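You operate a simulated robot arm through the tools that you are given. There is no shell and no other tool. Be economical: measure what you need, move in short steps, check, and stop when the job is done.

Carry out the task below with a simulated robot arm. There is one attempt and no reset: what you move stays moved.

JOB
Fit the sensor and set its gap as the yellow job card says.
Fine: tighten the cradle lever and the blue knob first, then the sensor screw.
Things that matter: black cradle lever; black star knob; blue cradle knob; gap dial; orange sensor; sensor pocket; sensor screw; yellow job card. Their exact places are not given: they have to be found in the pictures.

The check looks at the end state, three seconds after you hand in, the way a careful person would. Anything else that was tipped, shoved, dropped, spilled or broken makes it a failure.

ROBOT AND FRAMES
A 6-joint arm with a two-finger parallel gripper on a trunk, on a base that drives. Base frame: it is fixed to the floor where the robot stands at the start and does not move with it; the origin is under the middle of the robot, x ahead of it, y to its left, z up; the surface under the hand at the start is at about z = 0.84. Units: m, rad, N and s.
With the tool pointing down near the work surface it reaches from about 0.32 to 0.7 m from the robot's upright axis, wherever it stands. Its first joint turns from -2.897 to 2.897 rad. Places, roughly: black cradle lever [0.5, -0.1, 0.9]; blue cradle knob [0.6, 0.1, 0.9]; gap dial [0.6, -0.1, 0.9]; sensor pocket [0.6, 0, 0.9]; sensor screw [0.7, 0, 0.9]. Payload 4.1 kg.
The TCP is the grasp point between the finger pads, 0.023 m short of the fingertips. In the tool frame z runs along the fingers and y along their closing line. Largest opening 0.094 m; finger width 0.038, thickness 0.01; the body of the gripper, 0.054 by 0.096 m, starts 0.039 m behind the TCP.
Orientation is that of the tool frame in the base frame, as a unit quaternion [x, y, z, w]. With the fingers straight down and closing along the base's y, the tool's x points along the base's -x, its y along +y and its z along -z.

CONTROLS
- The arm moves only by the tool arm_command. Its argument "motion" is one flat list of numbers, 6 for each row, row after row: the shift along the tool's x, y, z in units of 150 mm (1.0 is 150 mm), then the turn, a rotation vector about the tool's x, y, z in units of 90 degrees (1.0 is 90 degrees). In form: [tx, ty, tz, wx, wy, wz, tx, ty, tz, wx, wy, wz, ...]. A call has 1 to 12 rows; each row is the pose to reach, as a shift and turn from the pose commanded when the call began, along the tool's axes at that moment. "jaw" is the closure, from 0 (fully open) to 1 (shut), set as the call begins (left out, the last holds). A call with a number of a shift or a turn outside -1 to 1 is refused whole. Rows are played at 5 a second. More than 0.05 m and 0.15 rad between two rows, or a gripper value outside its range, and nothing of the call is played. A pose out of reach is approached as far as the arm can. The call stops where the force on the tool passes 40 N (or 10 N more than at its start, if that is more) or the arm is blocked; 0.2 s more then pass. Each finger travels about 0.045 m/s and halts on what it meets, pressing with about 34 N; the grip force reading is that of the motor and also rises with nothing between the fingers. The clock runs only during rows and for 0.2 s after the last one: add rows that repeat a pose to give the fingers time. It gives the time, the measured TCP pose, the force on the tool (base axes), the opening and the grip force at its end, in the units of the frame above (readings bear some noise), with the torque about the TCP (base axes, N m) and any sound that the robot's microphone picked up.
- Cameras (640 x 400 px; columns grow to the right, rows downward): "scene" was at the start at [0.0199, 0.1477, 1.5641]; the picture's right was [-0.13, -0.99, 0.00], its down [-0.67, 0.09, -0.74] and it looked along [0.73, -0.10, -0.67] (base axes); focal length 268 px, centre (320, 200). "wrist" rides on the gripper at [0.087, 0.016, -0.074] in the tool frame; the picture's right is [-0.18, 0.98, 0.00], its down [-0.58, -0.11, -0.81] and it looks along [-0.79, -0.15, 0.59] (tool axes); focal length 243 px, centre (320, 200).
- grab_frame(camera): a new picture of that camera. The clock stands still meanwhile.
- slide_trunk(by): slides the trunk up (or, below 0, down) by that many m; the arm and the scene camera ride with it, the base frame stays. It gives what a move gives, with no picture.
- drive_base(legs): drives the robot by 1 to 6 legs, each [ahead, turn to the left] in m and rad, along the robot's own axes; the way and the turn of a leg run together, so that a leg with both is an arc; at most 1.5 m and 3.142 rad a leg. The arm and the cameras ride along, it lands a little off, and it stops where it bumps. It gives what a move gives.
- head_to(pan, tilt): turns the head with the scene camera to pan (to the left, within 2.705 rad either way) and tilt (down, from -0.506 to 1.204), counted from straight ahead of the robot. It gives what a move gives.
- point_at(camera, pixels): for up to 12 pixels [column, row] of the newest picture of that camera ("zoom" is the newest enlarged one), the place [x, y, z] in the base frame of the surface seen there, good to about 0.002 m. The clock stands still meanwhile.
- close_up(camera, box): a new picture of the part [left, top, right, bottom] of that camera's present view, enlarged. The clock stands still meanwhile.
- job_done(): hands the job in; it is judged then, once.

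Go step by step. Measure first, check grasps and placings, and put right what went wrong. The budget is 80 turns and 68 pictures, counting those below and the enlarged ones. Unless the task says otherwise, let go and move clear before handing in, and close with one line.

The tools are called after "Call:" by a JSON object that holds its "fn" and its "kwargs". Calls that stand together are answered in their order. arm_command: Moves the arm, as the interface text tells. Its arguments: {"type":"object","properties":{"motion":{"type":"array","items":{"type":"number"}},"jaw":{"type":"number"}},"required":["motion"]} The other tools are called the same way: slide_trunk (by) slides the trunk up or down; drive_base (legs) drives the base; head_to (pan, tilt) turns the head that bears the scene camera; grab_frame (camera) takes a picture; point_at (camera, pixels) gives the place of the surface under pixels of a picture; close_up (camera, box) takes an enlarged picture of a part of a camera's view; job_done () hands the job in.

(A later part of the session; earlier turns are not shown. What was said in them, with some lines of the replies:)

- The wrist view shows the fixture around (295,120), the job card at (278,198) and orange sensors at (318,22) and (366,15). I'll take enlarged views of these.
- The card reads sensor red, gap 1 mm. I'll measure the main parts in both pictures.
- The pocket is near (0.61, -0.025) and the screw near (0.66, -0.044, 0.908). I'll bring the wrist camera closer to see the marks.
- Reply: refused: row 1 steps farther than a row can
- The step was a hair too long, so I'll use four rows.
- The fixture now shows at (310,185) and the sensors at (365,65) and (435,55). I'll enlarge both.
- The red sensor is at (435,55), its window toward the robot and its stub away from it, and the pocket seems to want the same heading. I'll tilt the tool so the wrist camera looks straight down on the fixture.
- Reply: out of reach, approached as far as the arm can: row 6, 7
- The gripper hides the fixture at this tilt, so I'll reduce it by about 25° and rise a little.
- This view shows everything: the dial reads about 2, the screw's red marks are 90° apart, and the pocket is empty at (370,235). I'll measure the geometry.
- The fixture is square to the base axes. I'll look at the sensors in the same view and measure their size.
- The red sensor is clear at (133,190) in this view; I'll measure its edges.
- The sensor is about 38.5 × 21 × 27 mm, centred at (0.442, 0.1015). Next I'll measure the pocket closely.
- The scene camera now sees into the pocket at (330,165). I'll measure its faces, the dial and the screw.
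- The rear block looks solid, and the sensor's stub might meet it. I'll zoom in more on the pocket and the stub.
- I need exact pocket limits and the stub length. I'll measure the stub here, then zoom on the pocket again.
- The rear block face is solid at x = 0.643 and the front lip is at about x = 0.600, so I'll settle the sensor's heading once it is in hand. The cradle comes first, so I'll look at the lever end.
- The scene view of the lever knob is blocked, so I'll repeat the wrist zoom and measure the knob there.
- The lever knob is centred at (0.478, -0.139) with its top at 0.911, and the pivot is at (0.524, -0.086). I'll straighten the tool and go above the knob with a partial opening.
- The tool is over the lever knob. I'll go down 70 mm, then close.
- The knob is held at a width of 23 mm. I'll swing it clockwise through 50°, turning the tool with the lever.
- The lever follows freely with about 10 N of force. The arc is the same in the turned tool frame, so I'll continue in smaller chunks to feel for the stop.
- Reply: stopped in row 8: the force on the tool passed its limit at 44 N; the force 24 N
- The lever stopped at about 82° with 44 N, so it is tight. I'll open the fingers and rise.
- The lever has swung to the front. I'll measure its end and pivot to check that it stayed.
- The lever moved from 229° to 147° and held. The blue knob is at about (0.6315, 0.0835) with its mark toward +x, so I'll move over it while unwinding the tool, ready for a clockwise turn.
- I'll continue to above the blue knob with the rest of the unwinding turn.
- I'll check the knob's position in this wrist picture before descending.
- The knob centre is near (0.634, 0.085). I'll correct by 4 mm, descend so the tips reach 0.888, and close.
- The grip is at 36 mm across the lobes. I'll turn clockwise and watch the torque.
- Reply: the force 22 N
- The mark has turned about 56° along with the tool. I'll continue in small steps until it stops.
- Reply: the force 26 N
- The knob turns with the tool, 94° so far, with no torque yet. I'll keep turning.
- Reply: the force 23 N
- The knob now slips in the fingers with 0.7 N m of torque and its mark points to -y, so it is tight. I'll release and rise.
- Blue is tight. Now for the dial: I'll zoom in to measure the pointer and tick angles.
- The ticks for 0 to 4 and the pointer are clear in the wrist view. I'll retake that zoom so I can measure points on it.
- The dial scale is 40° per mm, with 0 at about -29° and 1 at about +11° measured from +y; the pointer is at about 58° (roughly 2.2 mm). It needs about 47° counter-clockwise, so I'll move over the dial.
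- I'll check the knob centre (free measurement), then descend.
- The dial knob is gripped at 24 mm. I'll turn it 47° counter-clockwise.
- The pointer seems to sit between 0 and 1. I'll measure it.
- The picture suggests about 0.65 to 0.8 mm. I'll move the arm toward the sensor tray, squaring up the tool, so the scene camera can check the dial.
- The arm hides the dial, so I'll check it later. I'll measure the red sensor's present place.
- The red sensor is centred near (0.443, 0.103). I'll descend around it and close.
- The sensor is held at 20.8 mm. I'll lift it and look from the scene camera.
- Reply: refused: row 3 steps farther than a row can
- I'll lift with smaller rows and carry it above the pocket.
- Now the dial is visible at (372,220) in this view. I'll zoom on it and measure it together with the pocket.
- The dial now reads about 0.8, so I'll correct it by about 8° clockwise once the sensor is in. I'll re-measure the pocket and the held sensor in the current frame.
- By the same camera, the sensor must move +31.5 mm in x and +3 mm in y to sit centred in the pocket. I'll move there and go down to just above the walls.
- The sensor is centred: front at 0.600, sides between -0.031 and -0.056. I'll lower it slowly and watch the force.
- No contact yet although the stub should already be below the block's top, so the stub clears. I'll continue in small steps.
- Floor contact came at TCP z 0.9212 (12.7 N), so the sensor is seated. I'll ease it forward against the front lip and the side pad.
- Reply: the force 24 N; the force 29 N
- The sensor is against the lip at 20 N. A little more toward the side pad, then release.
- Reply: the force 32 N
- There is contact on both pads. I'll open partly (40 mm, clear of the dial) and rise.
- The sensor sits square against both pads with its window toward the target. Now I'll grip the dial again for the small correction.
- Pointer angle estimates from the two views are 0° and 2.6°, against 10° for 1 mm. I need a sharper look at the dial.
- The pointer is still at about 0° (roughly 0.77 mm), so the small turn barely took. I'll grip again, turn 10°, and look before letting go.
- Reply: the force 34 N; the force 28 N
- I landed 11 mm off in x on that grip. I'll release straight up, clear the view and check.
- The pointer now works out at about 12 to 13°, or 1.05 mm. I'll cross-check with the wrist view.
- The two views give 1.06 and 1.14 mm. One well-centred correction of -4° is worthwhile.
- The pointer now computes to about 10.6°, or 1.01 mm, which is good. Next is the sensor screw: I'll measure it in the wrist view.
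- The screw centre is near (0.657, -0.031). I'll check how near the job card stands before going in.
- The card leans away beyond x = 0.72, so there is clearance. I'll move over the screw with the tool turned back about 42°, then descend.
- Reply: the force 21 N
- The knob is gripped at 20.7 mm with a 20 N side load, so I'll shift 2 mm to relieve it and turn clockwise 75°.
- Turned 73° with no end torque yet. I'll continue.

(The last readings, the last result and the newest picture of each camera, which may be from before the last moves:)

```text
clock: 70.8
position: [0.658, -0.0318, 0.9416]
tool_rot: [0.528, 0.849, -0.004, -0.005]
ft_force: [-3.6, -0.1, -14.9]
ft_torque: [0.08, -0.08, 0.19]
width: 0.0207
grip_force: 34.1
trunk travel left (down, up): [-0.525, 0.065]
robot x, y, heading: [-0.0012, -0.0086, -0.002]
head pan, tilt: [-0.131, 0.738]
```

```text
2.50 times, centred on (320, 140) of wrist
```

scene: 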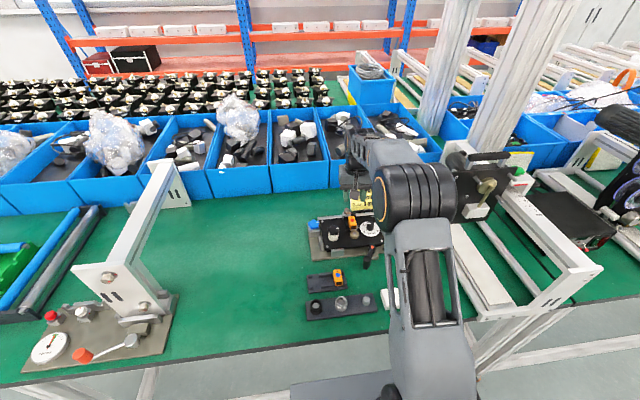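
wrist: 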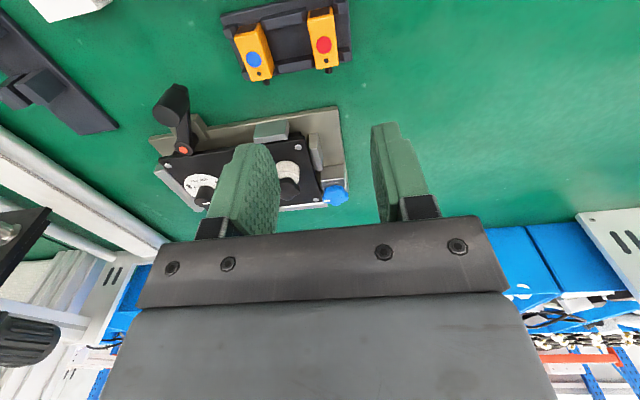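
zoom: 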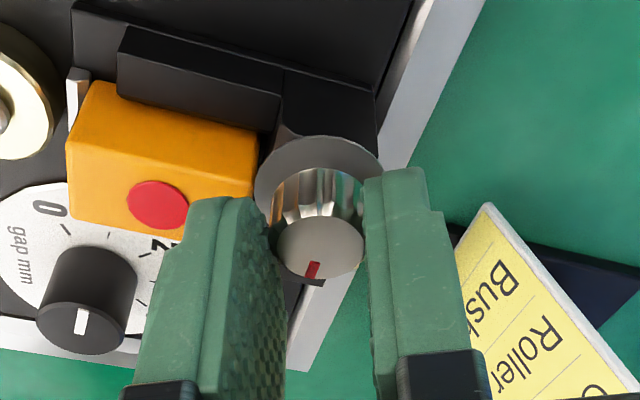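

The mark now points to -y, matching the flange mark. I'll give it a bit more to feel the stop.

Call:
{"fn": "arm_command", "kwargs": {"motion": [0, 0, 0, 0, 0, 0.06, 0, 0, 0, 0, 0, 0.12, 0, 0, 0, 0, 0, 0.18, 0, 0, 0, 0, 0, 0.24]}}

Call:
{"fn": "arm_command", "kwargs": {"motion": [0, 0, 0, 0, 0, 0, 0, 0, 0, 0, 0, 0, 0, 0, -0.15, 0, 0, 0, 0, 0, -0.4, 0, 0, 0, 0, 0, -0.7, 0, 0, 0, 0, 0, -0.7, 0, 0, 0], "jaw": 0.58}}

Call:
{"fn": "close_up", "kwargs": {"camera": "wrist", "box": [220, 20, 420, 220]}}

```text
clock: 71.8
position: [0.6576, -0.0322, 0.9429]
tool_rot: [0.678, 0.735, -0.004, -0.003]
ft_force: [-0.5, -0.6, 0.2]
ft_torque: [0.01, -0.1, 0.33]
width: 0.0206
grip_force: 34.0
trunk travel left (down, up): [-0.525, 0.065]
robot x, y, heading: [0.0004, -0.0076, -0.005]
head pan, tilt: [-0.131, 0.738]
```

```text
clock: 73.2
position: [0.659, -0.0304, 1.0453]
tool_rot: [0.677, 0.736, -0.004, -0.002]
ft_force: [0.9, -0.1, 0.5]
ft_torque: [0.01, -0.01, 0.03]
width: 0.0392
grip_force: 0.1
trunk travel left (down, up): [-0.525, 0.065]
robot x, y, heading: [0.0014, -0.0079, -0.001]
head pan, tilt: [-0.131, 0.738]
```

```text
2.00 times, centred on (320, 120) of wrist
```

zoom: 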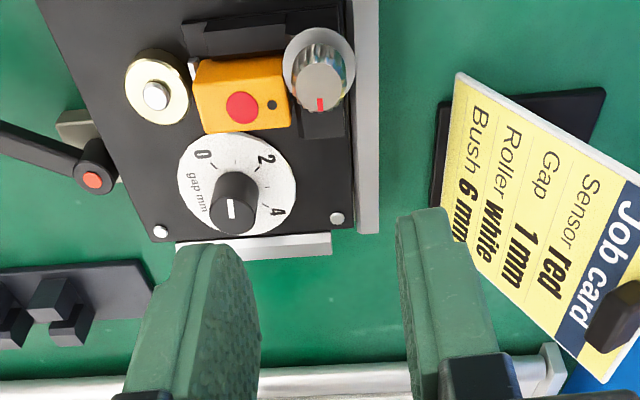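

The screw mark points to -y and the knob slips at 0.33 N m, so it is tight. I'll back the arm away and take a last look.

Call:
{"fn": "arm_command", "kwargs": {"motion": [0, 0, -0.2, 0, 0, 0, 0, -0.2, -0.4, 0, 0, 0, 0.2, -0.4, -0.5, 0, 0, 0, 0.45, -0.5, -0.6, 0, 0, 0, 0.7, -0.6, -0.6, 0, 0, 0, 0.95, -0.7, -0.6, 0, 0, 0, 0.95, -0.7, -0.6, 0, 0, 0], "jaw": 0.3}}

Call:
{"fn": "close_up", "kwargs": {"camera": "scene", "box": [290, 195, 410, 300]}}

```text
clock: 74.8
position: [0.5414, 0.1037, 1.134]
tool_rot: [0.677, 0.736, -0.004, -0.003]
ft_force: [0.1, 0.1, 0.0]
ft_torque: [0.03, -0.02, 0.01]
width: 0.0658
grip_force: 0.1
trunk travel left (down, up): [-0.525, 0.065]
robot x, y, heading: [0.0014, -0.0064, -0.011]
head pan, tilt: [-0.131, 0.738]
```

```text
3.81 times, centred on (350, 248) of scene
```

zoom: 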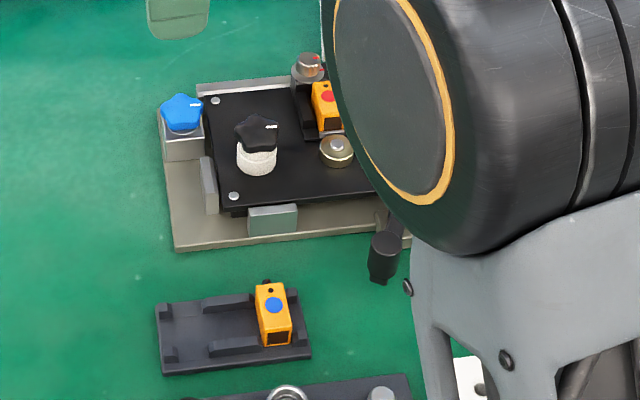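

Everything looks in order. I'll do a last zoom on the screw marks and the sensor.

Call:
{"fn": "close_up", "kwargs": {"camera": "scene", "box": [338, 203, 362, 243]}}

Call:
{"fn": "close_up", "kwargs": {"camera": "wrist", "box": [220, 60, 380, 200]}}

```text
10.00 times, centred on (350, 223) of scene
```

zoom: 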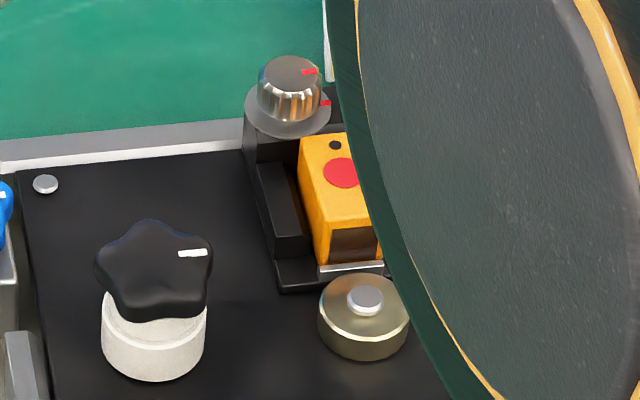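

```text
2.86 times, centred on (300, 130) of wrist
```

zoom: 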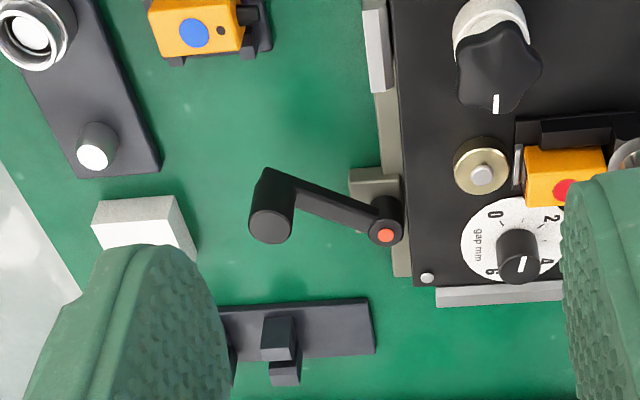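

The screw's red marks line up at (310,71) and (325,102), the red sensor is seated, the dial reads about 1 mm, the lever and blue knob are tight, and the arm is clear. I'm handing in.

Call:
{"fn": "job_done", "kwargs": {}}

```text
The job is handed in.
```

The red sensor is in the pocket, the gap dial reads about 1 mm (1.01 by my last measurement), and I tightened the cradle lever and blue knob before the sensor screw; the arm is clear.
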